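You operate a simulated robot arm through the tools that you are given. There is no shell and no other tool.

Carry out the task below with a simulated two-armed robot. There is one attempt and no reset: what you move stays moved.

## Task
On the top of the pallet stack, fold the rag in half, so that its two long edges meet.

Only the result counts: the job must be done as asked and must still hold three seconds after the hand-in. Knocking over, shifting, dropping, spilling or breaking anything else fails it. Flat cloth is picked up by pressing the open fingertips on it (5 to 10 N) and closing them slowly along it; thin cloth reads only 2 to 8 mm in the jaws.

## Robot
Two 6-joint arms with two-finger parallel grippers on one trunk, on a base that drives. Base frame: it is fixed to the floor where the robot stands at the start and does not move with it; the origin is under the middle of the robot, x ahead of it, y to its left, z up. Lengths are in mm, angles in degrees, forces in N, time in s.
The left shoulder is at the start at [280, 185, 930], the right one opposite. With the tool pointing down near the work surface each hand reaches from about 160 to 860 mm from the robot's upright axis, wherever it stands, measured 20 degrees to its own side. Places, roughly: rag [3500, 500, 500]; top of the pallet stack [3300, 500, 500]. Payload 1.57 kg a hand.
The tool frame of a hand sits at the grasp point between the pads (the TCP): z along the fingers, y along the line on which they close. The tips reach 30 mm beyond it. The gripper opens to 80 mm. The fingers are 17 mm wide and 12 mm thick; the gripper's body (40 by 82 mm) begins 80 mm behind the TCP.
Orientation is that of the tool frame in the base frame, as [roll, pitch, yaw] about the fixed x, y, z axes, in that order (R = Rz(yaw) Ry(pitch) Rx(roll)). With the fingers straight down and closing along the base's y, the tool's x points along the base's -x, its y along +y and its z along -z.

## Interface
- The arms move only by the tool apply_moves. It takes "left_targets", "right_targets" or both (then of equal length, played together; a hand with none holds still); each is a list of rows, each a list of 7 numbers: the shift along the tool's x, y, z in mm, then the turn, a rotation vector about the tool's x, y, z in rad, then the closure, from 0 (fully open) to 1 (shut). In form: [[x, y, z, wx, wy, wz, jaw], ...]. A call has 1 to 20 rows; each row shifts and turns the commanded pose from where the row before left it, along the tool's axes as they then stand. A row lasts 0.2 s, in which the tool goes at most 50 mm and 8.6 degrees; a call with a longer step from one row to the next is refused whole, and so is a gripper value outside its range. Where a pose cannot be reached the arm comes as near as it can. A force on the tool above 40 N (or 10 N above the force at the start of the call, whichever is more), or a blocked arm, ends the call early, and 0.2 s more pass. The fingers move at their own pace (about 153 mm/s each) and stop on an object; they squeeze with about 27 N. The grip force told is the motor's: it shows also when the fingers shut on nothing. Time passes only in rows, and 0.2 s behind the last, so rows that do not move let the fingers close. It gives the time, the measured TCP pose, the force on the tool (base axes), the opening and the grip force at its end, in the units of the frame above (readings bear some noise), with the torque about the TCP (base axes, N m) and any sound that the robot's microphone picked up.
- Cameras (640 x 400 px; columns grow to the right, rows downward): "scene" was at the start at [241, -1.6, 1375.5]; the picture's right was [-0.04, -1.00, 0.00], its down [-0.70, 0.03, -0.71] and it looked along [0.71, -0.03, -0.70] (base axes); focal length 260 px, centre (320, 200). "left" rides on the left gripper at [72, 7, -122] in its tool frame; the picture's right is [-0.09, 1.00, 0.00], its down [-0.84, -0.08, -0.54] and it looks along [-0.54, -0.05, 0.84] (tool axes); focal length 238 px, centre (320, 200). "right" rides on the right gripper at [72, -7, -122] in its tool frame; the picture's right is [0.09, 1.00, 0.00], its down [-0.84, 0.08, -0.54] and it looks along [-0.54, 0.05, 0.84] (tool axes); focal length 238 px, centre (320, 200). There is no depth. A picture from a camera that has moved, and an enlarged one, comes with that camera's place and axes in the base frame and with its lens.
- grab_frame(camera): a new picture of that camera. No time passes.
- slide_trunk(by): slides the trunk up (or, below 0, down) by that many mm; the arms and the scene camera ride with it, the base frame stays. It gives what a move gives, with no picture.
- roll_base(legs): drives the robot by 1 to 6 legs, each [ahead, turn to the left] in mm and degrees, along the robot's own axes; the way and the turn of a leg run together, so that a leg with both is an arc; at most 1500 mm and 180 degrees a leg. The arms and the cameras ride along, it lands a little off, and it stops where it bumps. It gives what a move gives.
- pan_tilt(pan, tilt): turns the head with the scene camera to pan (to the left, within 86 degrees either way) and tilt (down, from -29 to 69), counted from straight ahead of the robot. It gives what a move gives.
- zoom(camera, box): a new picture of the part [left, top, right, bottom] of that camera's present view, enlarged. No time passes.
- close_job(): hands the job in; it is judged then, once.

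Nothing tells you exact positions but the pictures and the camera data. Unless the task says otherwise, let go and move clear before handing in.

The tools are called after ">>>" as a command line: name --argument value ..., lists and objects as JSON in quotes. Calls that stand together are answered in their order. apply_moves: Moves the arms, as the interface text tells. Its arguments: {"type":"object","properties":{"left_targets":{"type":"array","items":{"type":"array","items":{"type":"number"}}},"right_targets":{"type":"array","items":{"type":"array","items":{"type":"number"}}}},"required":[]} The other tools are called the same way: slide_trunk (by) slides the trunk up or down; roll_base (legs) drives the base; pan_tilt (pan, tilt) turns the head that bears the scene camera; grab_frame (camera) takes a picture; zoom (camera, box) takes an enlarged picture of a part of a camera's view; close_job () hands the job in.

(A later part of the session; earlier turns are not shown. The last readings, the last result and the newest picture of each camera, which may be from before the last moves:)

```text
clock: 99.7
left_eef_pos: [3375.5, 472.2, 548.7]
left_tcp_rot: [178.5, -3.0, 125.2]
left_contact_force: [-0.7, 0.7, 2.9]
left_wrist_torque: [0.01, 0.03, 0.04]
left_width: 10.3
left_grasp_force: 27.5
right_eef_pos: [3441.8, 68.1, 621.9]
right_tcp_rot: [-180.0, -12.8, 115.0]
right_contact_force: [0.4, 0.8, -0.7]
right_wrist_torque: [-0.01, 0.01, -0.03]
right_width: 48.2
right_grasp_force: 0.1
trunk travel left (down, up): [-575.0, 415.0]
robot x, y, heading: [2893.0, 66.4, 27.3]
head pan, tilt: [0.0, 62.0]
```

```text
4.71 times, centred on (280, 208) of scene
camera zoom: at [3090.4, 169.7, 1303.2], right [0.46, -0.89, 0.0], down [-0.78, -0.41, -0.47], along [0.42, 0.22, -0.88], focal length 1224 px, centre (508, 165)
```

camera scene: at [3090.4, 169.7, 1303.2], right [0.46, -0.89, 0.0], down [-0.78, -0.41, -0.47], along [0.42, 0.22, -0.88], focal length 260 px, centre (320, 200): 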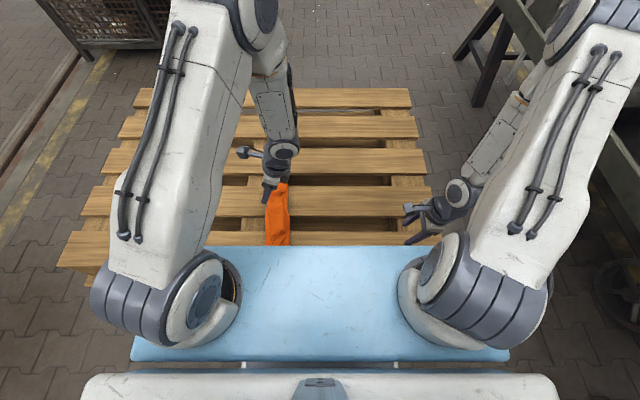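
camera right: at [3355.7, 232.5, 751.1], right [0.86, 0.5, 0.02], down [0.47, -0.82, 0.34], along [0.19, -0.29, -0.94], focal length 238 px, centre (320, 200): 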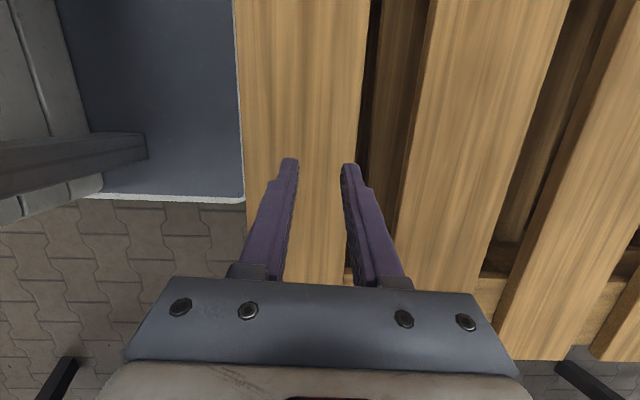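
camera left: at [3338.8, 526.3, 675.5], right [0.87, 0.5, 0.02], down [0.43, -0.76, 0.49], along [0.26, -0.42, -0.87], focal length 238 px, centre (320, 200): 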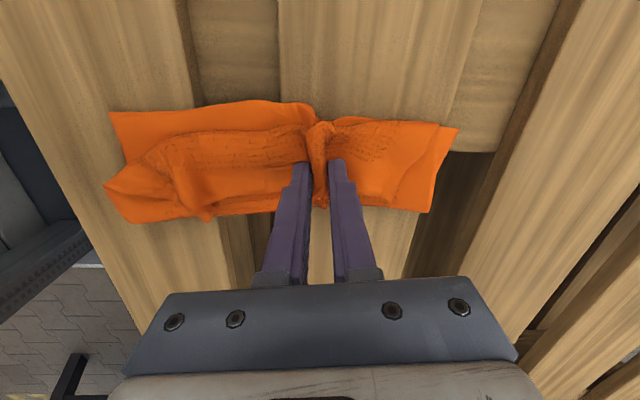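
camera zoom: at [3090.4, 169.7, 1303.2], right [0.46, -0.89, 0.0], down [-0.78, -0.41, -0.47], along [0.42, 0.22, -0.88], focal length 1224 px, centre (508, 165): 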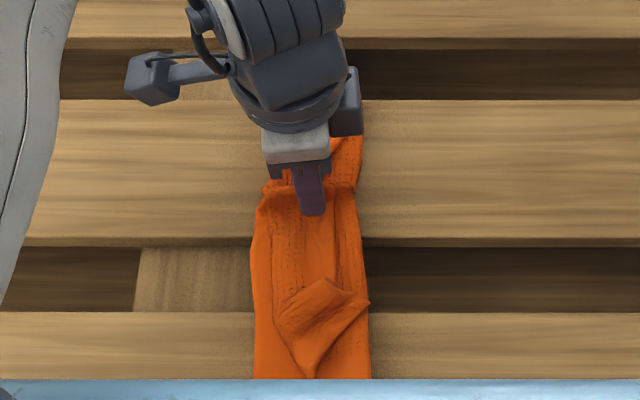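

The grip reads 10.3 mm, so it holds two layers (flap plus the layer under it) — useful for unfolding but not for flipping. A better approach is to undo this fold and redo it as a hanging fold in the natural orientation. First I lift this pinch and carry it back to the right to reopen the rag.

>>> apply_moves --left_targets '[[0, 0, -10, 0, 0, 0, 1.0], [0, 0, -15, 0, 0, 0, 1.0], [0, 0, -15, 0, 0, 0, 1.0], [0, 0, 0, 0, 0, 0, 1.0]]'

>>> zoom --camera "scene" --box '[240, 165, 340, 250]'

>>> grab_frame --camera "left"

```text
clock: 100.7
left_eef_pos: [3375.4, 467.0, 587.4]
left_tcp_rot: [178.6, -3.0, 125.3]
left_contact_force: [-1.5, 0.5, -0.5]
left_wrist_torque: [-0.01, 0.0, 0.06]
left_width: 10.2
left_grasp_force: 27.0
right_eef_pos: [3440.8, 67.1, 623.5]
right_tcp_rot: [180.0, -12.8, 114.9]
right_contact_force: [-0.5, 0.9, 0.2]
right_wrist_torque: [0.03, 0.02, 0.0]
right_width: 48.1
right_grasp_force: 0.0
trunk travel left (down, up): [-575.0, 415.0]
robot x, y, heading: [2895.2, 66.7, 27.7]
head pan, tilt: [0.0, 62.0]
```

```text
4.71 times, centred on (290, 208) of scene
camera zoom: at [3090.5, 169.7, 1303.1], right [0.46, -0.89, 0.0], down [-0.78, -0.41, -0.47], along [0.42, 0.22, -0.88], focal length 1224 px, centre (461, 165)
```

zoom: 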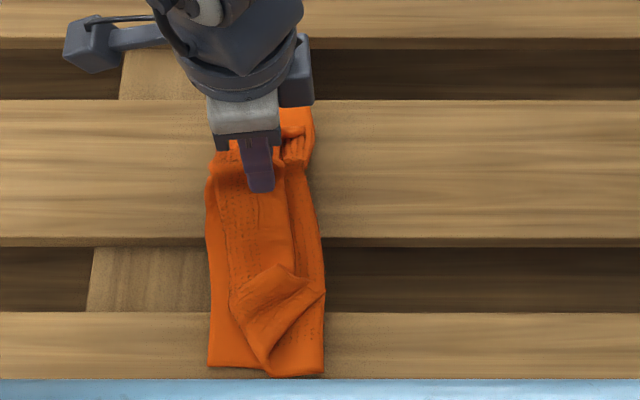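

```text
taken
camera left: at [3338.9, 523.0, 714.4], right [0.87, 0.5, 0.02], down [0.43, -0.76, 0.49], along [0.26, -0.42, -0.87], focal length 238 px, centre (320, 200)
```

left: 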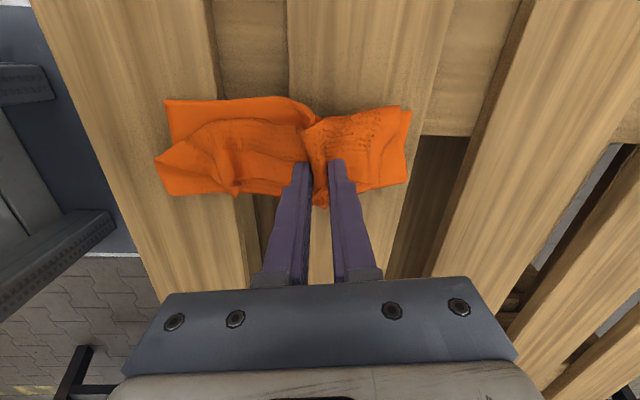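

The lower layer came along too, so this pinch isn't useful. I'll set it back down, release, and raise the hand clear.

>>> apply_moves --left_targets '[[0, 0, 18, 0, 0, 0, 1.0], [0, 0, 16, 0, 0, 0, 1.0], [0, 0, 0, 0, 0, 0, 0.9], [0, 0, 0, 0, 0, 0, 0.75], [0, 0, 0, 0, 0, 0, 0.6], [0, 0, -10, 0, 0, 0, 0.4], [0, 0, -30, 0, 0, 0, 0.4], [0, 0, -40, 0, 0, 0, 0.4], [30, 0, -10, 0, 0, 0, 0.4], [40, 0, 0, 0, 0, 0, 0.4], [40, 0, 0, 0, 0, 0, 0.4]]'

>>> zoom --camera "scene" --box '[250, 170, 320, 250]'

>>> grab_frame --camera "left"

```text
clock: 103.1
left_eef_pos: [3309.6, 553.3, 649.3]
left_tcp_rot: [178.6, -3.0, 125.3]
left_contact_force: [0.3, -0.3, -0.3]
left_wrist_torque: [0.03, -0.01, 0.05]
left_width: 47.8
left_grasp_force: 0.0
left hand out of reach, approached as far as the arm can: row 8
right_eef_pos: [3442.1, 67.7, 622.2]
right_tcp_rot: [180.0, -12.9, 115.0]
right_contact_force: [-0.5, 0.0, 0.2]
right_wrist_torque: [0.05, -0.02, -0.02]
right_width: 48.1
right_grasp_force: 0.0
trunk travel left (down, up): [-575.0, 415.0]
robot x, y, heading: [2892.2, 67.8, 27.3]
head pan, tilt: [0.0, 62.0]
```

```text
5.00 times, centred on (285, 210) of scene
camera zoom: at [3090.7, 169.4, 1303.1], right [0.46, -0.89, 0.0], down [-0.78, -0.41, -0.47], along [0.42, 0.22, -0.88], focal length 1301 px, centre (495, 150)
```

zoom: 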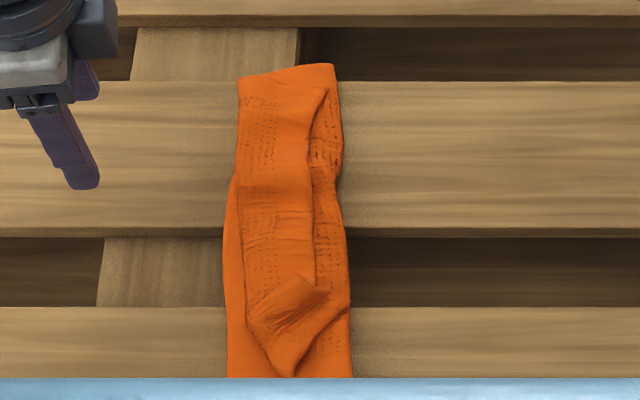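

```text
taken
camera left: at [3273.3, 609.3, 776.2], right [0.87, 0.5, 0.02], down [0.42, -0.76, 0.49], along [0.26, -0.42, -0.87], focal length 238 px, centre (320, 200)
```

left: 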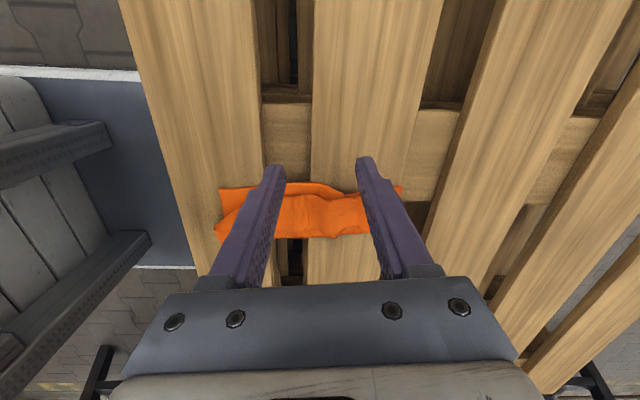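

I need a closer look at the near pleat of the flap, which seems to stand up and could be gripped by itself. I'll move the left hand's camera closer to it.

>>> apply_moves --left_targets '[[-30, -10, 15, 0, 0, 0, 0.4], [-30, -10, 15, 0, 0, 0, 0.4], [0, 0, 0, 0, 0, 0, 0.4]]'

>>> grab_frame --camera "left"

>>> zoom --camera "left" --box '[150, 90, 450, 280]'

```text
clock: 103.9
left_eef_pos: [3328.1, 492.6, 615.8]
left_tcp_rot: [178.5, -3.1, 125.3]
left_contact_force: [-0.1, 0.5, 1.1]
left_wrist_torque: [0.01, 0.02, 0.02]
left_width: 48.1
left_grasp_force: 0.1
right_eef_pos: [3440.9, 67.5, 622.8]
right_tcp_rot: [-180.0, -12.9, 114.9]
right_contact_force: [-0.6, 0.2, -0.2]
right_wrist_torque: [0.01, 0.01, -0.02]
right_width: 48.2
right_grasp_force: 0.1
trunk travel left (down, up): [-575.0, 415.0]
robot x, y, heading: [2891.1, 65.8, 27.3]
head pan, tilt: [0.0, 62.0]
```

```text
taken
camera left: at [3292.4, 548.2, 741.4], right [0.87, 0.5, 0.02], down [0.43, -0.76, 0.49], along [0.26, -0.42, -0.87], focal length 238 px, centre (320, 200)
```

left: 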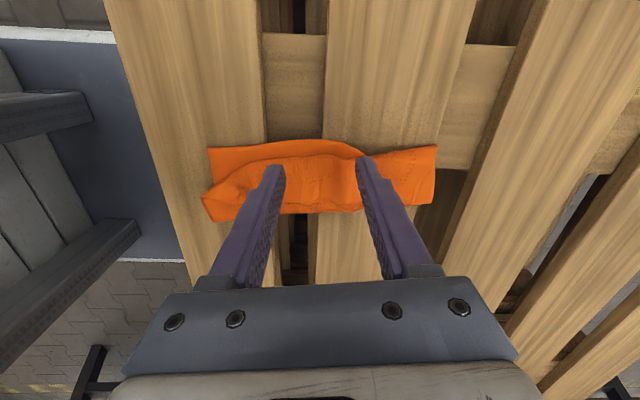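

```text
2.11 times, centred on (300, 185) of left
camera zoom: at [3292.4, 548.2, 741.4], right [0.87, 0.5, 0.02], down [0.43, -0.76, 0.49], along [0.26, -0.42, -0.87], focal length 502 px, centre (362, 232)
```

zoom: 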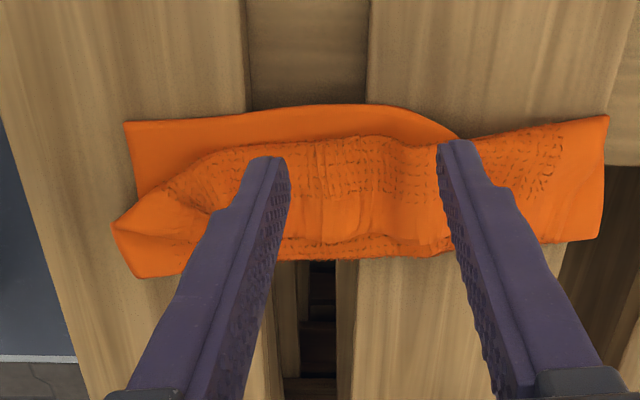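

The roll's bend overlaps the bottom layer's left edge at the far end. I'll plow it gently to the right with the left hand's closed fingertips, held just above the bottom layer, to expose a single-layer margin along the left edge.

>>> apply_moves --left_targets '[[2.5, 41, 5, 0, 0, 0, 1.0], [2.5, 41, 5, 0, 0, 0, 1.0], [2.5, 41, 5, 0, 0, 0, 1.0], [0, 0, 0, 0, 0, 0, 1.0]]'

>>> grab_frame --camera "left"

>>> zoom --camera "scene" --box '[240, 165, 330, 250]'

```text
clock: 104.9
left_eef_pos: [3412.1, 535.4, 601.0]
left_tcp_rot: [178.0, 2.8, 124.9]
left_contact_force: [-0.2, 0.2, 0.0]
left_wrist_torque: [0.01, 0.0, 0.03]
left_width: 0.0
left_grasp_force: 21.1
left hand out of reach, approached as far as the arm can: row 1, 2, 3
right_eef_pos: [3440.4, 67.4, 622.8]
right_tcp_rot: [-179.9, -13.0, 115.0]
right_contact_force: [0.4, 0.2, 0.1]
right_wrist_torque: [-0.01, 0.0, -0.05]
right_width: 48.0
right_grasp_force: 0.1
trunk travel left (down, up): [-575.0, 415.0]
robot x, y, heading: [2890.5, 68.1, 27.3]
head pan, tilt: [0.0, 62.0]
```

```text
taken
camera left: at [3368.9, 600.6, 720.7], right [0.87, 0.49, 0.04], down [0.38, -0.72, 0.58], along [0.32, -0.49, -0.81], focal length 238 px, centre (320, 200)
```

left: 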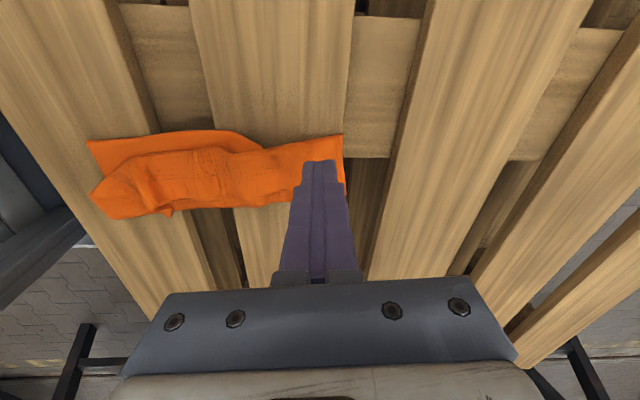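

```text
4.71 times, centred on (285, 208) of scene
camera zoom: at [3090.4, 169.7, 1303.2], right [0.46, -0.89, 0.0], down [-0.78, -0.41, -0.47], along [0.42, 0.22, -0.88], focal length 1224 px, centre (485, 165)
```

zoom: 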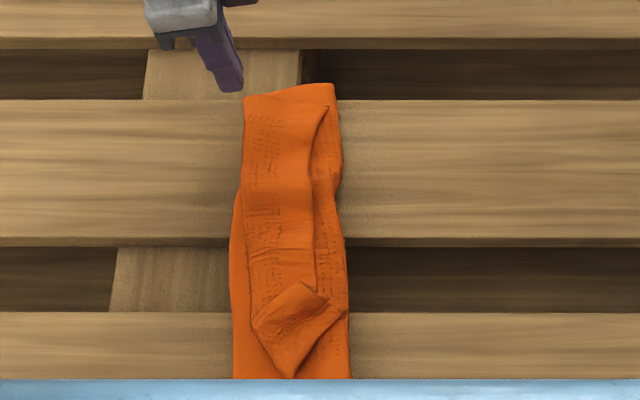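

>>> apply_moves --left_targets '[[0, 0, 0, 0, 0, 0.125, 1.0], [0, 0, 0, 0.03, 0.05, 0.125, 1.0], [12, 6, 0, 0, 0, 0, 1.0], [12, 6, 0, 0, 0, 0, 1.0], [0, 0, 0, 0, 0, 0, 1.0]]'

```text
clock: 106.1
left_eef_pos: [3418.6, 594.9, 605.1]
left_tcp_rot: [-178.7, -5.9, 111.0]
left_contact_force: [0.3, -0.3, 0.6]
left_wrist_torque: [-0.01, 0.04, -0.02]
left_width: 0.1
left_grasp_force: 20.7
right_eef_pos: [3441.2, 66.8, 623.7]
right_tcp_rot: [-180.0, -12.9, 115.0]
right_contact_force: [0.3, -0.7, 0.5]
right_wrist_torque: [0.0, 0.03, -0.01]
right_width: 48.2
right_grasp_force: 0.0
trunk travel left (down, up): [-575.0, 415.0]
robot x, y, heading: [2892.3, 65.2, 27.4]
head pan, tilt: [0.0, 62.0]
```

>>> apply_moves --left_targets '[[-13.6, -9, 20, -0.02, -0.1, 0, 1.0], [-13.6, -9, 20, 0, 0, 0, 1.0], [0, 0, 14, 0, 0, 0, 1.0], [0, 0, 0, 0, 0, 0, 1.0]]'

>>> grab_frame --camera "left"

>>> zoom --camera "scene" --box '[240, 165, 330, 250]'

```text
clock: 107.1
left_eef_pos: [3410.7, 564.4, 551.8]
left_tcp_rot: [-179.9, -0.3, 110.9]
left_contact_force: [-0.3, -0.5, -0.6]
left_wrist_torque: [0.0, 0.02, -0.04]
left_width: 0.0
left_grasp_force: 21.6
right_eef_pos: [3441.6, 66.8, 622.9]
right_tcp_rot: [-180.0, -12.9, 115.0]
right_contact_force: [-0.6, 0.0, -0.1]
right_wrist_torque: [0.02, 0.01, 0.0]
right_width: 48.1
right_grasp_force: 0.1
trunk travel left (down, up): [-575.0, 415.0]
robot x, y, heading: [2891.9, 65.3, 27.4]
head pan, tilt: [0.0, 62.0]
```

```text
taken
camera left: at [3391.7, 633.3, 674.8], right [0.96, 0.27, 0.0], down [0.23, -0.81, 0.54], along [0.14, -0.52, -0.84], focal length 238 px, centre (320, 200)
```

left: 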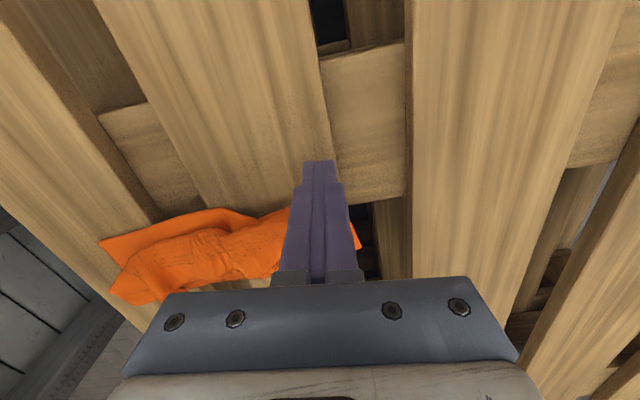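

```text
4.71 times, centred on (285, 208) of scene
camera zoom: at [3090.4, 169.7, 1303.2], right [0.46, -0.89, 0.0], down [-0.78, -0.41, -0.47], along [0.42, 0.22, -0.88], focal length 1224 px, centre (485, 165)
```

zoom: 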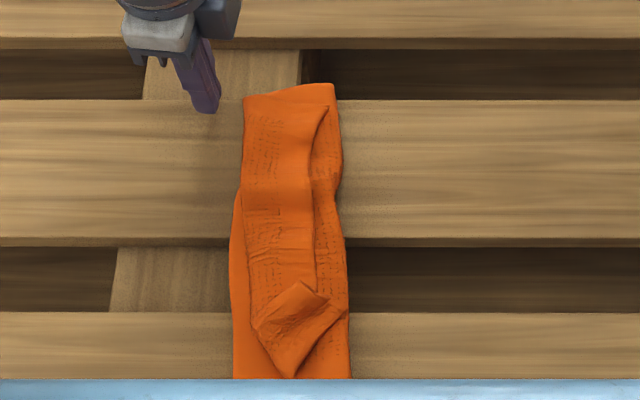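

>>> apply_moves --left_targets '[[0, 0, 8, 0, 0, 0, 1.0], [-12, 1.4, 0, 0, 0, 0, 1.0], [-12, 1.4, 0, 0, 0, 0, 1.0], [-12, 1.4, 0, 0, 0, 0, 1.0], [0, 0, 0, 0, 0, 0, 1.0]]'

>>> grab_frame --camera "left"

>>> zoom --camera "scene" --box '[240, 165, 330, 250]'

```text
clock: 108.3
left_eef_pos: [3426.1, 533.1, 542.9]
left_tcp_rot: [-179.9, -0.3, 111.1]
left_contact_force: [0.5, 0.1, 0.1]
left_wrist_torque: [0.06, 0.01, 0.02]
left_width: 0.0
left_grasp_force: 21.2
right_eef_pos: [3440.5, 67.1, 623.1]
right_tcp_rot: [-179.9, -12.9, 115.1]
right_contact_force: [0.8, 0.6, 0.1]
right_wrist_torque: [0.02, 0.01, 0.02]
right_width: 47.8
right_grasp_force: 0.0
trunk travel left (down, up): [-575.0, 415.0]
robot x, y, heading: [2892.4, 71.8, 27.4]
head pan, tilt: [0.0, 62.0]
```

```text
taken
camera left: at [3407.3, 602.1, 665.6], right [0.96, 0.27, 0.0], down [0.23, -0.81, 0.54], along [0.14, -0.52, -0.84], focal length 238 px, centre (320, 200)
```

left: 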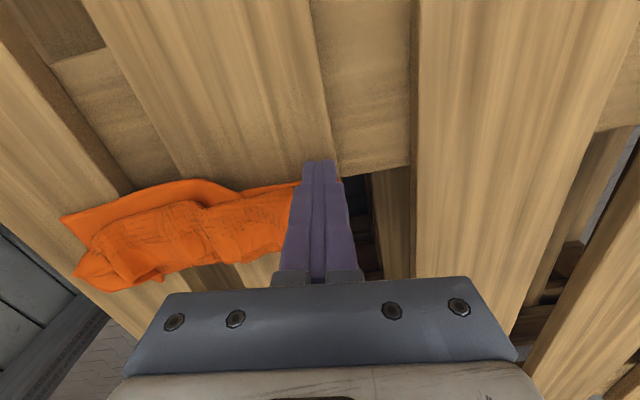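

```text
4.71 times, centred on (285, 208) of scene
camera zoom: at [3090.4, 169.7, 1303.2], right [0.46, -0.89, 0.0], down [-0.78, -0.41, -0.47], along [0.42, 0.22, -0.88], focal length 1224 px, centre (485, 165)
```

zoom: 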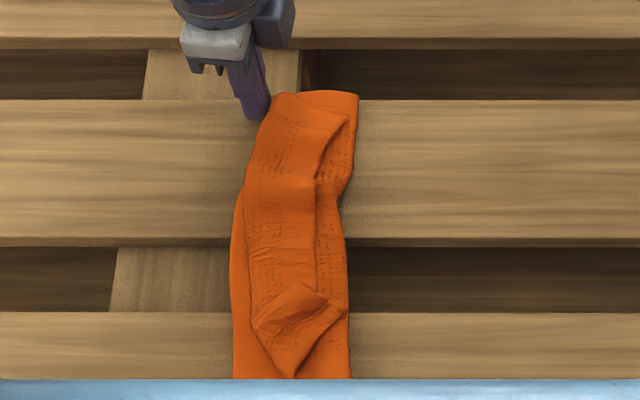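

The layers move together there, so I'll stop plowing. Better idea: re-flatten the rag by lifting its near short edge by both near corners with the two hands. First I plow the raised near flap to the right so its corner (near-right) clears the stack onto bare wood.

>>> apply_moves --left_targets '[[0, 0, -30, 0, 0, 0, 1.0], [0, 0, -35, 0, 0, 0, 1.0], [0, -41.5, 0, 0, 0, 0, 1.0], [0, -41.5, 0, 0, 0, 0, 1.0], [0, -41.5, 0, 0, 0, 0, 1.0], [0, -41.5, 0, 0, 0, 0, 1.0], [10, 0, 20, 0, 0, 0, 1.0], [5, 0, 15, 0, 0, 0, 1.0], [0, 0, 0, 0, 0, 0, 1.0]]'

>>> grab_frame --camera "left"

>>> zoom --camera "scene" --box '[240, 165, 330, 250]'

```text
clock: 110.3
left_eef_pos: [3269.9, 487.3, 570.3]
left_tcp_rot: [-179.9, -0.2, 111.0]
left_contact_force: [0.0, -0.8, -0.1]
left_wrist_torque: [0.0, -0.01, -0.02]
left_width: 0.1
left_grasp_force: 21.7
left hand out of reach, approached as far as the arm can: row 4
right_eef_pos: [3440.3, 68.2, 622.5]
right_tcp_rot: [-179.9, -12.9, 114.9]
right_contact_force: [-0.4, 0.4, 0.0]
right_wrist_torque: [0.0, -0.01, 0.0]
right_width: 48.2
right_grasp_force: 0.0
trunk travel left (down, up): [-575.0, 415.0]
robot x, y, heading: [2894.8, 65.0, 27.4]
head pan, tilt: [0.0, 62.0]
```

```text
taken
camera left: at [3250.6, 556.8, 694.2], right [0.96, 0.27, 0.0], down [0.23, -0.81, 0.54], along [0.14, -0.52, -0.84], focal length 238 px, centre (320, 200)
```

left: 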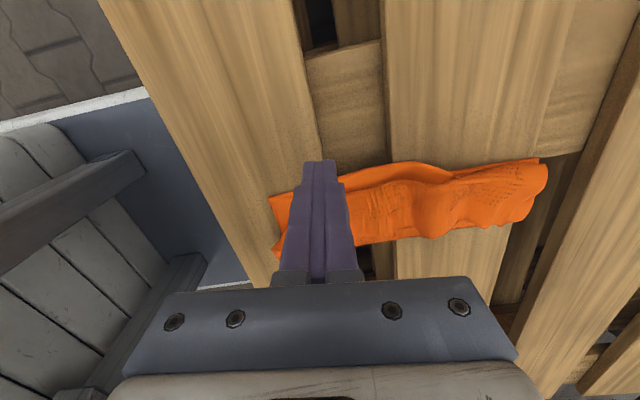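

```text
4.71 times, centred on (285, 208) of scene
camera zoom: at [3090.4, 169.7, 1303.2], right [0.46, -0.89, 0.0], down [-0.78, -0.41, -0.47], along [0.42, 0.22, -0.88], focal length 1224 px, centre (485, 165)
```

zoom: 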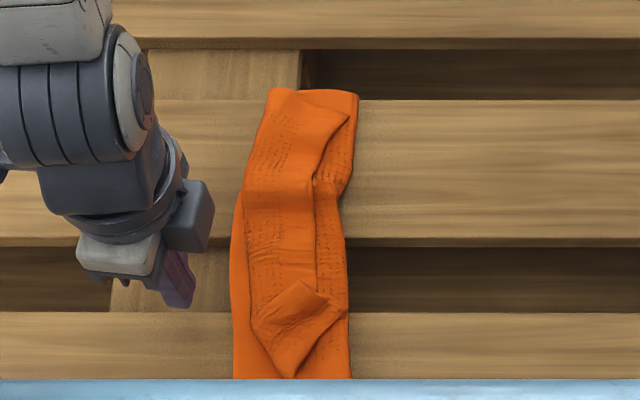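

>>> apply_moves --left_targets '[[0, 0, 20, 0, 0, 0, 1.0], [-14, 1.6, 0, 0, 0, 0, 1.0], [-14, 1.6, 0, 0, 0, 0, 1.0], [-14, 1.6, 0, 0, 0, 0, 1.0], [-10, 1.2, 0, 0, 0, 0, 1.0], [-10, 1.2, 0, 0, 0, 0, 1.0], [0, 0, 0, 0, 0, 0, 1.0]]'

>>> grab_frame --camera "left"

>>> zoom --camera "scene" --box '[240, 165, 330, 250]'

```text
clock: 111.9
left_eef_pos: [3300.1, 431.1, 550.7]
left_tcp_rot: [-179.9, -0.2, 111.1]
left_contact_force: [-0.1, 0.1, 0.9]
left_wrist_torque: [-0.02, 0.02, 0.02]
left_width: 0.0
left_grasp_force: 21.3
right_eef_pos: [3441.4, 66.7, 622.5]
right_tcp_rot: [180.0, -12.9, 115.0]
right_contact_force: [1.0, -0.2, 0.1]
right_wrist_torque: [0.01, 0.02, -0.01]
right_width: 47.9
right_grasp_force: 0.0
trunk travel left (down, up): [-575.0, 415.0]
robot x, y, heading: [2890.6, 63.6, 27.2]
head pan, tilt: [0.0, 62.0]
```

```text
taken
camera left: at [3279.5, 501.5, 674.1], right [0.96, 0.27, 0.0], down [0.23, -0.81, 0.54], along [0.14, -0.52, -0.84], focal length 238 px, centre (320, 200)
```

left: 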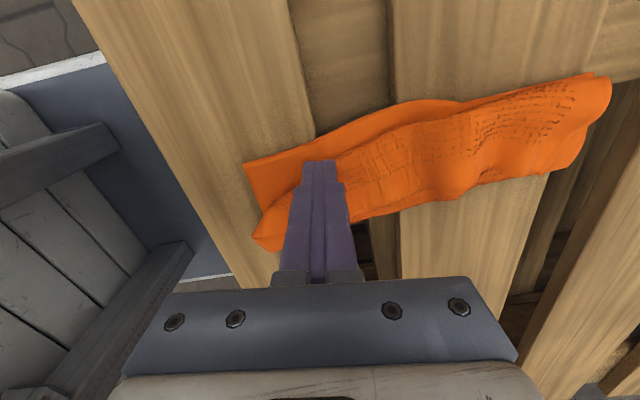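

```text
4.71 times, centred on (285, 208) of scene
camera zoom: at [3090.4, 169.7, 1303.2], right [0.46, -0.89, 0.0], down [-0.78, -0.41, -0.47], along [0.42, 0.22, -0.88], focal length 1224 px, centre (485, 165)
```

zoom: 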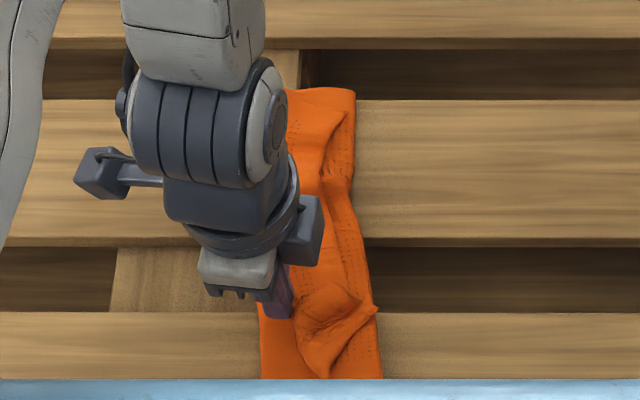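

The layers cling together and slide on the wood as one. The near-left corner of the bottom layer is exposed single-layer, so I'll lift, open, and pinch that corner with the left hand, then lift it so gravity opens the roll.

>>> apply_moves --left_targets '[[6, 0, -20, 0, 0, 0, 1.0], [6, 0, -20, 0, 0, 0, 0.55], [0, -10, 0, 0, 0, 0, 0.55], [0, -10, 0, 0, 0, 0, 0.55], [0, 0, 15, 0, 0, 0, 0.55], [0, 0, 0, 0, 0, 0, 0.55]]'

>>> grab_frame --camera "left"

>>> zoom --camera "scene" --box '[240, 165, 330, 250]'

```text
clock: 113.3
left_eef_pos: [3277.0, 434.9, 578.7]
left_tcp_rot: [180.0, -0.3, 111.0]
left_contact_force: [-0.6, 0.3, -0.7]
left_wrist_torque: [-0.01, 0.01, 0.01]
left_width: 36.0
left_grasp_force: 0.1
right_eef_pos: [3440.6, 66.9, 622.3]
right_tcp_rot: [179.9, -12.9, 115.0]
right_contact_force: [0.7, 0.4, -0.3]
right_wrist_torque: [0.04, -0.01, 0.01]
right_width: 47.9
right_grasp_force: 0.1
trunk travel left (down, up): [-575.0, 415.0]
robot x, y, heading: [2892.9, 63.6, 27.4]
head pan, tilt: [0.0, 62.0]
```

```text
taken
camera left: at [3256.9, 505.6, 701.6], right [0.96, 0.27, 0.0], down [0.23, -0.81, 0.54], along [0.14, -0.52, -0.84], focal length 238 px, centre (320, 200)
```

left: 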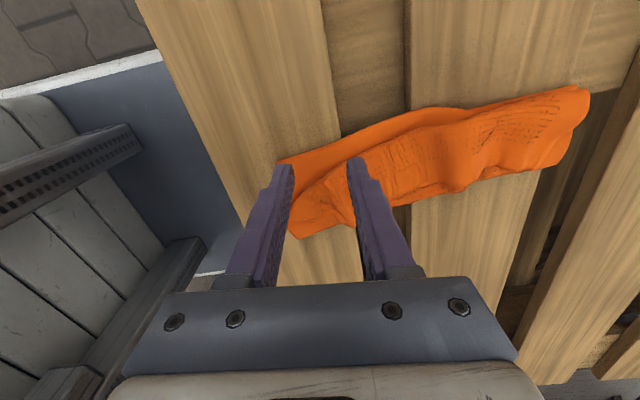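

```text
4.71 times, centred on (285, 208) of scene
camera zoom: at [3090.4, 169.7, 1303.2], right [0.46, -0.89, 0.0], down [-0.78, -0.41, -0.47], along [0.42, 0.22, -0.88], focal length 1224 px, centre (485, 165)
```

zoom: 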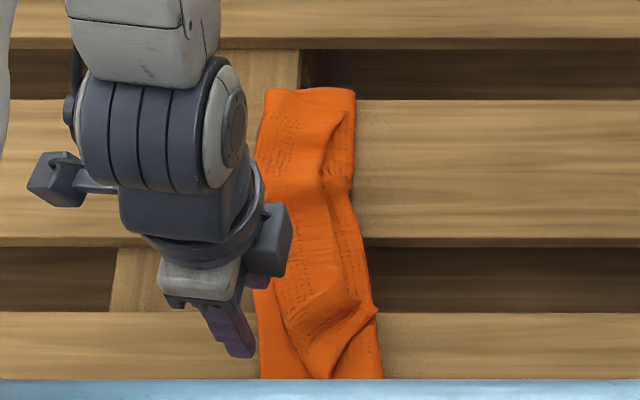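

>>> apply_moves --left_targets '[[0, 0, 17, 0, 0, 0, 0.55], [0, 0, 17, 0, 0, 0, 0.55], [0, 0, 1.5, 0, 0, 0, 0.55], [0, 0, 0, 0, 0, 0, 0.55]]'

>>> apply_moves --left_targets '[[0, 0, 1.2, 0, 0, 0, 0.55], [0, 0, 0, 0, 0, 0, 0.55]]'

>>> zoom --camera "left" --box '[220, 80, 460, 230]'

```text
clock: 114.3
left_eef_pos: [3277.7, 436.4, 541.9]
left_tcp_rot: [179.9, -0.3, 111.0]
left_contact_force: [1.6, -0.2, 12.4]
left_wrist_torque: [0.03, -0.39, -0.04]
left_width: 36.8
left_grasp_force: 0.2
right_eef_pos: [3440.2, 66.7, 624.0]
right_tcp_rot: [180.0, -12.9, 115.1]
right_contact_force: [-0.1, -0.6, 0.6]
right_wrist_torque: [-0.03, -0.03, 0.03]
right_width: 47.8
right_grasp_force: 0.0
trunk travel left (down, up): [-575.0, 415.0]
robot x, y, heading: [2890.5, 64.7, 27.3]
head pan, tilt: [0.0, 62.0]
```

```text
clock: 114.9
left_eef_pos: [3278.2, 437.5, 541.9]
left_tcp_rot: [-179.9, -0.3, 111.1]
left_contact_force: [3.5, -5.8, 25.4]
left_wrist_torque: [-0.12, -0.75, -0.17]
left_width: 36.8
left_grasp_force: 0.3
right_eef_pos: [3440.8, 67.1, 622.8]
right_tcp_rot: [-180.0, -12.8, 114.9]
right_contact_force: [-0.4, 0.6, 0.5]
right_wrist_torque: [-0.01, 0.02, -0.01]
right_width: 48.0
right_grasp_force: 0.1
trunk travel left (down, up): [-575.0, 415.0]
robot x, y, heading: [2891.6, 64.6, 27.4]
head pan, tilt: [0.0, 62.0]
```

```text
2.67 times, centred on (340, 155) of left
camera zoom: at [3257.6, 505.8, 664.7], right [0.96, 0.27, 0.0], down [0.23, -0.81, 0.54], along [0.14, -0.52, -0.84], focal length 636 px, centre (267, 320)
```

zoom: 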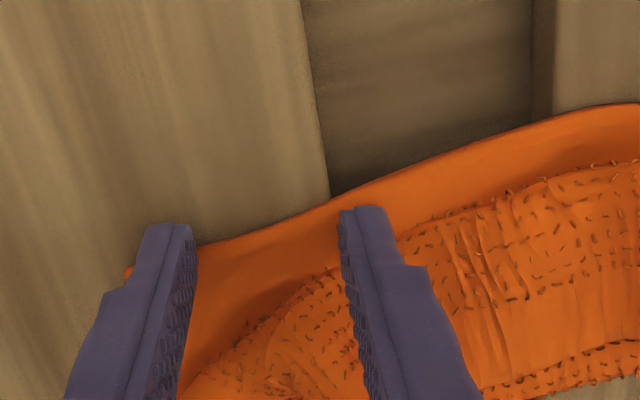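

The far finger is resting on the roll. I'll lift, rotate the hand ~17° to align with the left edge, and try again.

>>> apply_moves --left_targets '[[0, 0, -15, 0, 0, 0, 0.55], [0, 0, 0, 0, 0, -0.148, 0.55], [0, 0, 0, 0, 0, -0.148, 0.55], [0, 0, 0, 0, 0, 0, 0.55]]'

>>> zoom --camera "left" --box '[200, 80, 440, 230]'

```text
clock: 115.9
left_eef_pos: [3276.2, 436.7, 555.7]
left_tcp_rot: [-180.0, -0.4, 128.1]
left_contact_force: [0.4, -0.1, 0.1]
left_wrist_torque: [-0.02, 0.02, -0.01]
left_width: 36.4
left_grasp_force: 0.1
right_eef_pos: [3442.0, 67.8, 622.7]
right_tcp_rot: [-180.0, -12.8, 115.0]
right_contact_force: [-0.1, -0.1, 0.0]
right_wrist_torque: [-0.01, 0.02, 0.0]
right_width: 47.8
right_grasp_force: 0.0
trunk travel left (down, up): [-575.0, 415.0]
robot x, y, heading: [2892.0, 62.7, 27.4]
head pan, tilt: [0.0, 62.0]
```

```text
2.67 times, centred on (320, 155) of left
camera zoom: at [3237.3, 497.0, 678.5], right [0.84, 0.54, 0.0], down [0.46, -0.71, 0.54], along [0.29, -0.45, -0.84], focal length 636 px, centre (320, 320)
```

zoom: 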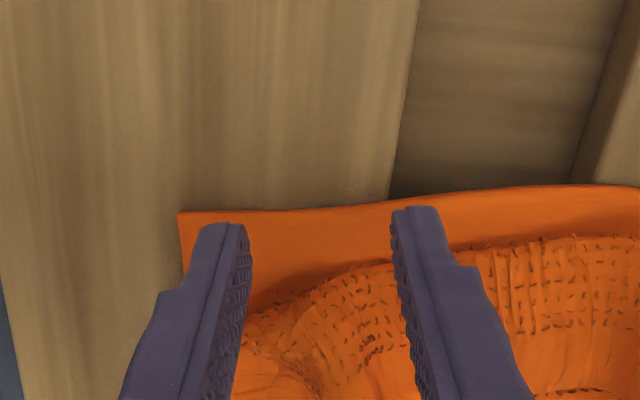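

Now the fingers align with the left edge, with ~10 mm overlap on the single-layer margin. Shift 2 mm inward and lower to contact.

>>> apply_moves --left_targets '[[-2, 0, 12, 0, 0, 0, 0.55], [0, 0, 1.5, 0, 0, 0, 0.55], [0, 0, 0, 0, 0, 0, 0.55]]'

>>> apply_moves --left_targets '[[0, 0, 1, 0, 0, 0, 0.55], [0, 0, 0, 0, 0, 0, 0.55]]'

>>> zoom --camera "left" --box '[200, 80, 440, 230]'

```text
clock: 116.7
left_eef_pos: [3277.6, 434.9, 542.6]
left_tcp_rot: [-179.9, -0.3, 128.0]
left_contact_force: [-0.8, 0.9, 2.5]
left_wrist_torque: [0.01, -0.04, 0.01]
left_width: 35.7
left_grasp_force: 0.0
right_eef_pos: [3441.0, 66.6, 622.9]
right_tcp_rot: [-180.0, -12.9, 115.0]
right_contact_force: [0.7, -0.4, 0.8]
right_wrist_torque: [-0.01, -0.01, -0.01]
right_width: 48.0
right_grasp_force: 0.1
trunk travel left (down, up): [-575.0, 415.0]
robot x, y, heading: [2890.2, 63.7, 27.2]
head pan, tilt: [0.0, 62.0]
```

```text
clock: 117.3
left_eef_pos: [3277.5, 434.4, 539.7]
left_tcp_rot: [180.0, -0.3, 128.0]
left_contact_force: [-2.3, -0.8, 6.1]
left_wrist_torque: [-0.01, 0.06, -0.03]
left_width: 35.9
left_grasp_force: 0.1
right_eef_pos: [3441.0, 66.3, 622.1]
right_tcp_rot: [180.0, -12.9, 115.0]
right_contact_force: [-0.7, 0.0, -0.4]
right_wrist_torque: [0.02, -0.02, -0.01]
right_width: 48.2
right_grasp_force: 0.1
trunk travel left (down, up): [-575.0, 415.0]
robot x, y, heading: [2890.3, 66.7, 27.1]
head pan, tilt: [0.0, 62.0]
```

```text
2.67 times, centred on (320, 155) of left
camera zoom: at [3238.6, 494.9, 663.8], right [0.84, 0.54, 0.0], down [0.46, -0.71, 0.54], along [0.29, -0.45, -0.84], focal length 636 px, centre (320, 320)
```

zoom: 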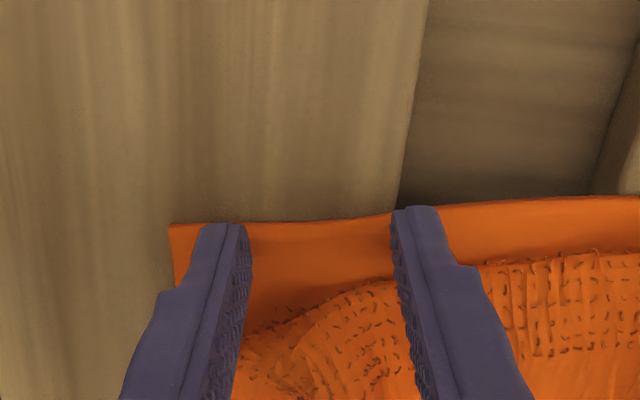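

Both fingers rest on the single layer at ~6 N. Close slowly.

>>> apply_moves --left_targets '[[0, 0, 0.3, 0, 0, 0, 0.58], [0, 0, 0.2, 0, 0, 0, 0.62], [0, 0, 0, 0, 0, 0, 0.66], [0, 0, 0, 0, 0, 0, 0.7], [0, 0, 0, 0, 0, 0, 0.74], [0, 0, 0, 0, 0, 0, 0.78]]'

>>> apply_moves --left_targets '[[0, 0, 0, 0, 0, 0, 0.82], [0, 0, 0, 0, 0, 0, 0.86], [0, 0, 0, 0, 0, 0, 0.9], [0, 0, 0, 0, 0, 0, 0.95], [0, 0, 0, 0, 0, 0, 1.0], [0, 0, 0, 0, 0, 0, 1.0]]'

>>> zoom --camera "left" --box '[200, 80, 440, 230]'

```text
clock: 118.7
left_eef_pos: [3279.3, 435.6, 539.7]
left_tcp_rot: [180.0, -0.3, 128.0]
left_contact_force: [0.1, 1.3, 11.3]
left_wrist_torque: [-0.04, -0.01, 0.02]
left_width: 15.7
left_grasp_force: 0.0
right_eef_pos: [3441.0, 67.6, 622.0]
right_tcp_rot: [-180.0, -12.9, 115.0]
right_contact_force: [-0.3, 0.3, -0.2]
right_wrist_torque: [0.0, 0.01, 0.02]
right_width: 47.8
right_grasp_force: 0.1
trunk travel left (down, up): [-575.0, 415.0]
robot x, y, heading: [2887.2, 63.1, 27.5]
head pan, tilt: [0.0, 62.0]
```

```text
clock: 120.1
left_eef_pos: [3277.7, 435.8, 541.7]
left_tcp_rot: [180.0, -0.4, 128.0]
left_contact_force: [1.7, 1.7, 15.3]
left_wrist_torque: [-0.03, -0.06, 0.04]
left_width: 3.0
left_grasp_force: 23.5
right_eef_pos: [3440.5, 66.7, 621.9]
right_tcp_rot: [180.0, -12.9, 115.0]
right_contact_force: [0.1, 0.1, 0.5]
right_wrist_torque: [0.02, -0.04, 0.0]
right_width: 48.1
right_grasp_force: 0.1
trunk travel left (down, up): [-575.0, 415.0]
robot x, y, heading: [2892.2, 64.3, 27.5]
head pan, tilt: [0.0, 62.0]
```

```text
2.67 times, centred on (320, 155) of left
camera zoom: at [3238.2, 495.8, 663.4], right [0.84, 0.54, 0.0], down [0.46, -0.71, 0.54], along [0.29, -0.45, -0.84], focal length 636 px, centre (320, 320)
```

zoom: 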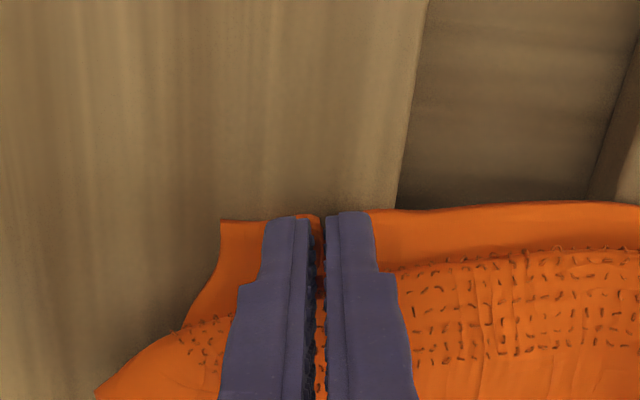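

The left hand has a single-layer grip (3 mm). Lift it up and see whether the roll opens.

>>> apply_moves --left_targets '[[0, 0, -10, 0, 0, 0, 1.0], [0, 0, -15, 0, 0, 0, 1.0], [0, 0, -20, 0, 0, 0, 1.0], [0, 0, -20, 0, 0, 0, 1.0], [0, 0, -20, 0, 0, 0, 1.0], [0, 0, -20, 0, 0, 0, 1.0], [0, 0, -20, 0, 0, 0, 1.0], [0, 0, 0, 0, 0, 0, 1.0]]'

>>> grab_frame --camera "left"

>>> grab_frame --camera "scene"

>>> zoom --camera "scene" --box '[230, 160, 350, 250]'

```text
clock: 121.9
left_eef_pos: [3278.2, 438.0, 666.7]
left_tcp_rot: [-180.0, -0.3, 128.0]
left_contact_force: [0.8, -0.7, 0.2]
left_wrist_torque: [-0.01, 0.01, 0.02]
left_width: 0.0
left_grasp_force: 21.5
right_eef_pos: [3441.1, 67.0, 621.6]
right_tcp_rot: [-180.0, -13.0, 115.1]
right_contact_force: [0.1, -0.6, 0.0]
right_wrist_torque: [-0.03, 0.02, -0.01]
right_width: 48.1
right_grasp_force: 0.0
trunk travel left (down, up): [-575.0, 415.0]
robot x, y, heading: [2889.0, 63.1, 27.5]
head pan, tilt: [0.0, 62.0]
```

```text
taken
camera left: at [3237.9, 498.5, 790.0], right [0.84, 0.54, 0.0], down [0.46, -0.71, 0.54], along [0.29, -0.45, -0.84], focal length 238 px, centre (320, 200)
```

left: 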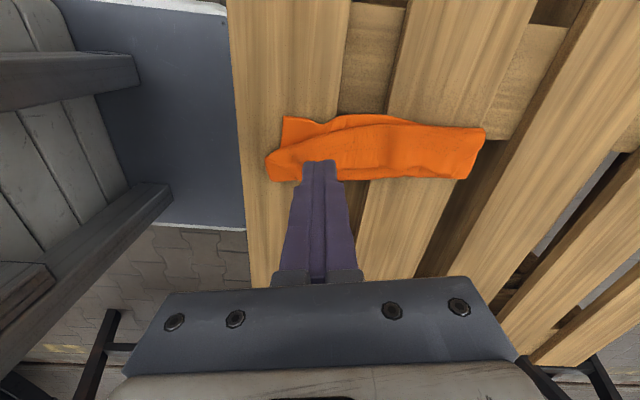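

```text
taken
camera scene: at [3090.5, 169.7, 1303.2], right [0.46, -0.89, 0.0], down [-0.78, -0.41, -0.47], along [0.42, 0.22, -0.88], focal length 260 px, centre (320, 200)
```

scene: 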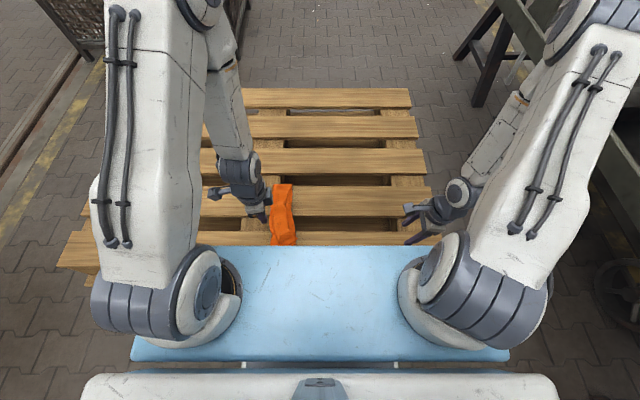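

```text
4.44 times, centred on (290, 205) of scene
camera zoom: at [3090.5, 169.7, 1303.2], right [0.46, -0.89, 0.0], down [-0.78, -0.41, -0.47], along [0.42, 0.22, -0.88], focal length 1156 px, centre (453, 178)
```

zoom: 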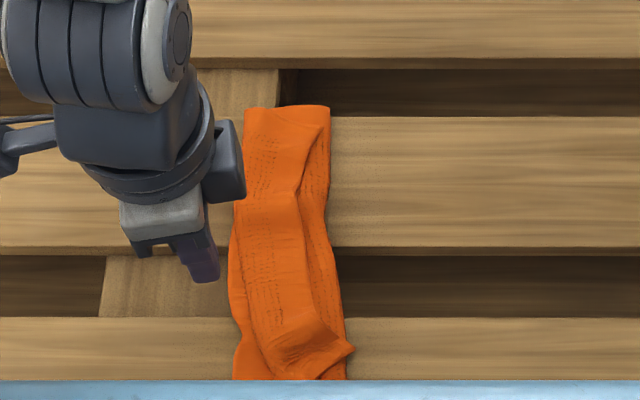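

The thin grip slipped, but the near-right corner tip now sticks out ~10 mm past the fold onto bare wood. I'll use the right hand's closed fingertips to press on that tip and drag it right, which unrolls the flap in its natural direction.

>>> apply_moves --left_targets '[[30, 0, 0, 0, 0, 0, 0.4], [30, 0, 0, 0, 0, 0, 0.4], [20, 20, 0, 0, 0, 0, 0.4], [0, 0, 0, 0, 0, 0, 0.4], [0, 0, 0, 0, 0, 0, 0.4], [0, 0, 0, 0, 0, 0, 0.4], [0, 0, 0, 0, 0, 0, 0.4], [0, 0, 0, 0, 0, 0, 0.4]]' --right_targets '[[39, 0.45, 12, 0, 0, 0, 1.0], [39, 0.45, 12, 0, 0, 0, 1.0], [39, 0.45, 12, 0, 0, 0, 1.0], [39, 0.45, 12, 0, 0, 0, 1.0], [39, 0.45, 12, 0, 0, 0, 1.0], [39, 0.45, 12, 0, 0, 0, 1.0], [39, 0.45, 12, 0, 0, 0, 1.0], [30, 0.45, 8, 0, 0, 0, 1.0]]'

>>> grab_frame --camera "right"

>>> zoom --camera "scene" --box '[230, 160, 350, 250]'

```text
clock: 123.7
left_eef_pos: [3250.1, 515.1, 664.4]
left_tcp_rot: [-180.0, -0.3, 128.0]
left_contact_force: [0.4, 0.2, -1.0]
left_wrist_torque: [-0.01, 0.0, 0.01]
left_width: 48.0
left_grasp_force: 0.2
left hand out of reach, approached as far as the arm can: row 1, 2
right_eef_pos: [3315.0, 355.2, 600.2]
right_tcp_rot: [180.0, -12.9, 115.0]
right_contact_force: [-0.3, 0.1, -0.5]
right_wrist_torque: [0.01, 0.02, -0.03]
right_width: 0.0
right_grasp_force: 21.5
trunk travel left (down, up): [-575.0, 415.0]
robot x, y, heading: [2893.6, 65.4, 27.2]
head pan, tilt: [0.0, 62.0]
```

```text
taken
camera right: at [3290.4, 391.1, 733.7], right [0.86, 0.5, 0.02], down [0.47, -0.82, 0.34], along [0.19, -0.29, -0.94], focal length 238 px, centre (320, 200)
```

right: 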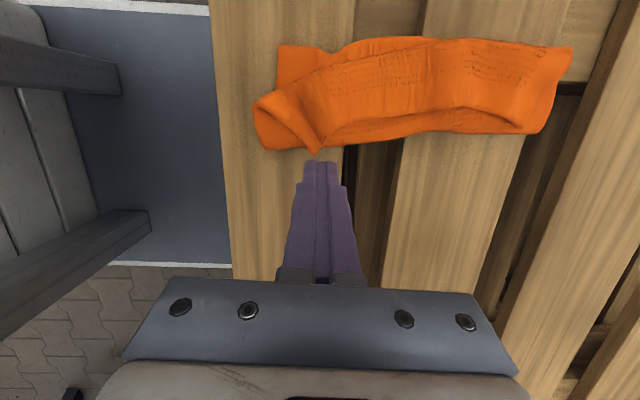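

```text
4.44 times, centred on (290, 205) of scene
camera zoom: at [3090.6, 169.6, 1303.1], right [0.46, -0.89, 0.0], down [-0.78, -0.41, -0.47], along [0.42, 0.22, -0.88], focal length 1156 px, centre (453, 178)
```

zoom: 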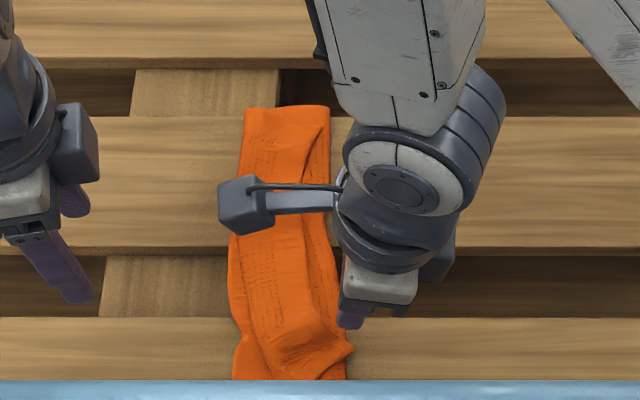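

Great view from the right hand camera. Let me zoom in on it to understand the layers.

>>> zoom --camera "right" --box '[230, 20, 600, 170]'

>>> zoom --camera "right" --box '[240, 80, 400, 180]'

```text
1.73 times, centred on (415, 95) of right
camera zoom: at [3290.4, 391.1, 733.7], right [0.86, 0.5, 0.02], down [0.47, -0.82, 0.34], along [0.19, -0.29, -0.94], focal length 412 px, centre (156, 382)
```

zoom: 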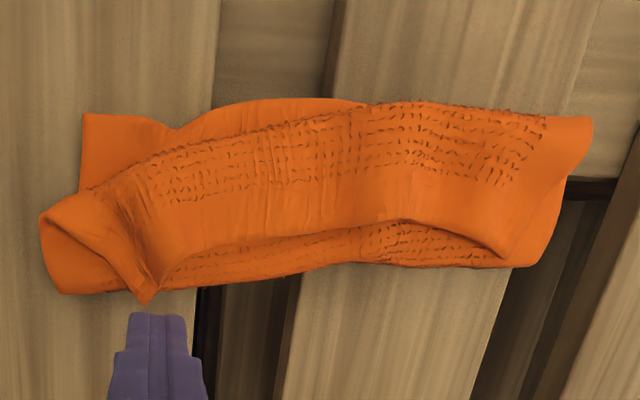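

```text
4.00 times, centred on (320, 130) of right
camera zoom: at [3290.4, 391.1, 733.7], right [0.86, 0.5, 0.02], down [0.47, -0.82, 0.34], along [0.19, -0.29, -0.94], focal length 953 px, centre (320, 480)
```

zoom: 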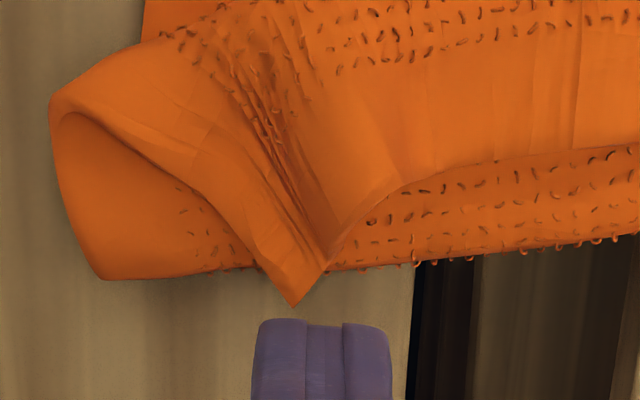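

Now it's clear: the flap's free edge has a peak (old pinch point) at about (504, 66) protruding ~7 mm beyond the fold. I'll tilt the right hand more so only its lowest fingertip corner presses that peak.

>>> apply_moves --right_targets '[[0, -2.5, 0, 0, 0.1, 0, 1.0], [0, -2.5, 0, 0, 0.1, 0, 1.0], [0, 0, 0, 0, 0.1, 0, 1.0], [-8.5, 0, 14.7, 0, 0, 0, 1.0], [-8.5, 0, 14.7, 0, 0, 0, 1.0], [0, 0, 0, 0, 0, 0, 1.0]]'

>>> zoom --camera "right" --box '[220, 60, 420, 185]'

```text
clock: 125.1
left_eef_pos: [3250.1, 515.2, 664.9]
left_tcp_rot: [-180.0, -0.4, 127.9]
left_contact_force: [-0.1, 0.0, 0.5]
left_wrist_torque: [0.02, 0.01, 0.01]
left_width: 47.8
left_grasp_force: 0.0
right_eef_pos: [3307.5, 356.9, 566.1]
right_tcp_rot: [-180.0, -30.1, 115.0]
right_contact_force: [0.5, -0.1, -0.2]
right_wrist_torque: [0.03, 0.0, -0.03]
right_width: 0.2
right_grasp_force: 21.5
trunk travel left (down, up): [-575.0, 415.0]
robot x, y, heading: [2889.2, 63.3, 27.1]
head pan, tilt: [0.0, 62.0]
```

```text
3.20 times, centred on (320, 122) of right
camera zoom: at [3301.6, 353.9, 706.8], right [0.87, 0.49, 0.05], down [0.49, -0.87, 0.05], along [0.06, -0.02, -1.0], focal length 763 px, centre (320, 448)
```

zoom: 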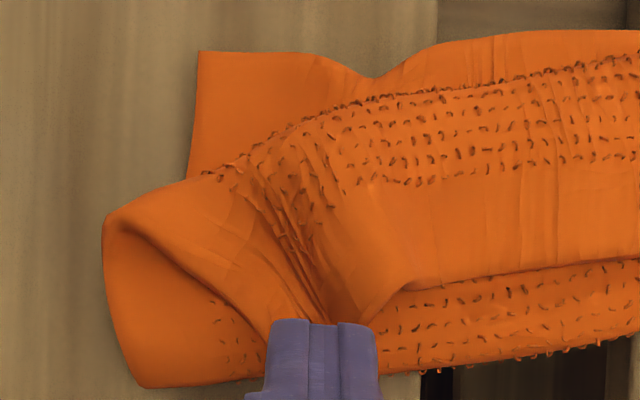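

>>> apply_moves --right_targets '[[-7, 0, 8.1, 0, 0, 0, 1.0], [-7, 0, 8.1, 0, 0, 0, 1.0], [0, 0, 0, 0, 0, 0, 1.0]]'

>>> apply_moves --right_targets '[[-0.75, 0, 1.3, 0, 0, 0, 1.0], [0, 0, 0, 0, 0, 0, 1.0]]'

>>> apply_moves --right_targets '[[-0.5, 0, 0.87, 0, 0, 0, 1.0], [0, 0, 0, 0, 0, 0, 1.0]]'

```text
clock: 125.9
left_eef_pos: [3250.9, 515.8, 666.5]
left_tcp_rot: [-180.0, -0.3, 127.9]
left_contact_force: [0.6, 0.0, 0.1]
left_wrist_torque: [-0.01, 0.01, 0.03]
left_width: 48.2
left_grasp_force: 0.0
right_eef_pos: [3309.5, 351.8, 544.4]
right_tcp_rot: [179.9, -30.2, 115.0]
right_contact_force: [1.0, -1.3, 6.7]
right_wrist_torque: [0.11, -0.02, -0.03]
right_width: 0.0
right_grasp_force: 21.6
trunk travel left (down, up): [-575.0, 415.0]
robot x, y, heading: [2888.5, 63.5, 27.5]
head pan, tilt: [0.0, 62.0]
```

```text
clock: 126.5
left_eef_pos: [3250.4, 517.9, 665.3]
left_tcp_rot: [-180.0, -0.3, 128.1]
left_contact_force: [0.6, -0.1, -0.5]
left_wrist_torque: [-0.05, -0.01, 0.03]
left_width: 48.0
left_grasp_force: 0.2
right_eef_pos: [3307.9, 350.2, 543.5]
right_tcp_rot: [180.0, -29.9, 115.1]
right_contact_force: [0.5, 0.8, 0.1]
right_wrist_torque: [0.02, 0.01, 0.02]
right_width: 0.0
right_grasp_force: 21.4
trunk travel left (down, up): [-575.0, 415.0]
robot x, y, heading: [2894.4, 63.6, 27.3]
head pan, tilt: [0.0, 62.0]
```

```text
clock: 127.1
left_eef_pos: [3249.8, 516.9, 665.5]
left_tcp_rot: [180.0, -0.2, 128.0]
left_contact_force: [-0.6, 0.0, 0.3]
left_wrist_torque: [0.0, 0.0, 0.0]
left_width: 48.0
left_grasp_force: 0.1
right_eef_pos: [3310.4, 351.7, 542.9]
right_tcp_rot: [-180.0, -30.1, 115.0]
right_contact_force: [-0.6, 0.7, 1.1]
right_wrist_torque: [0.0, 0.03, -0.02]
right_width: 0.0
right_grasp_force: 21.4
trunk travel left (down, up): [-575.0, 415.0]
robot x, y, heading: [2893.2, 66.3, 27.2]
head pan, tilt: [0.0, 62.0]
```

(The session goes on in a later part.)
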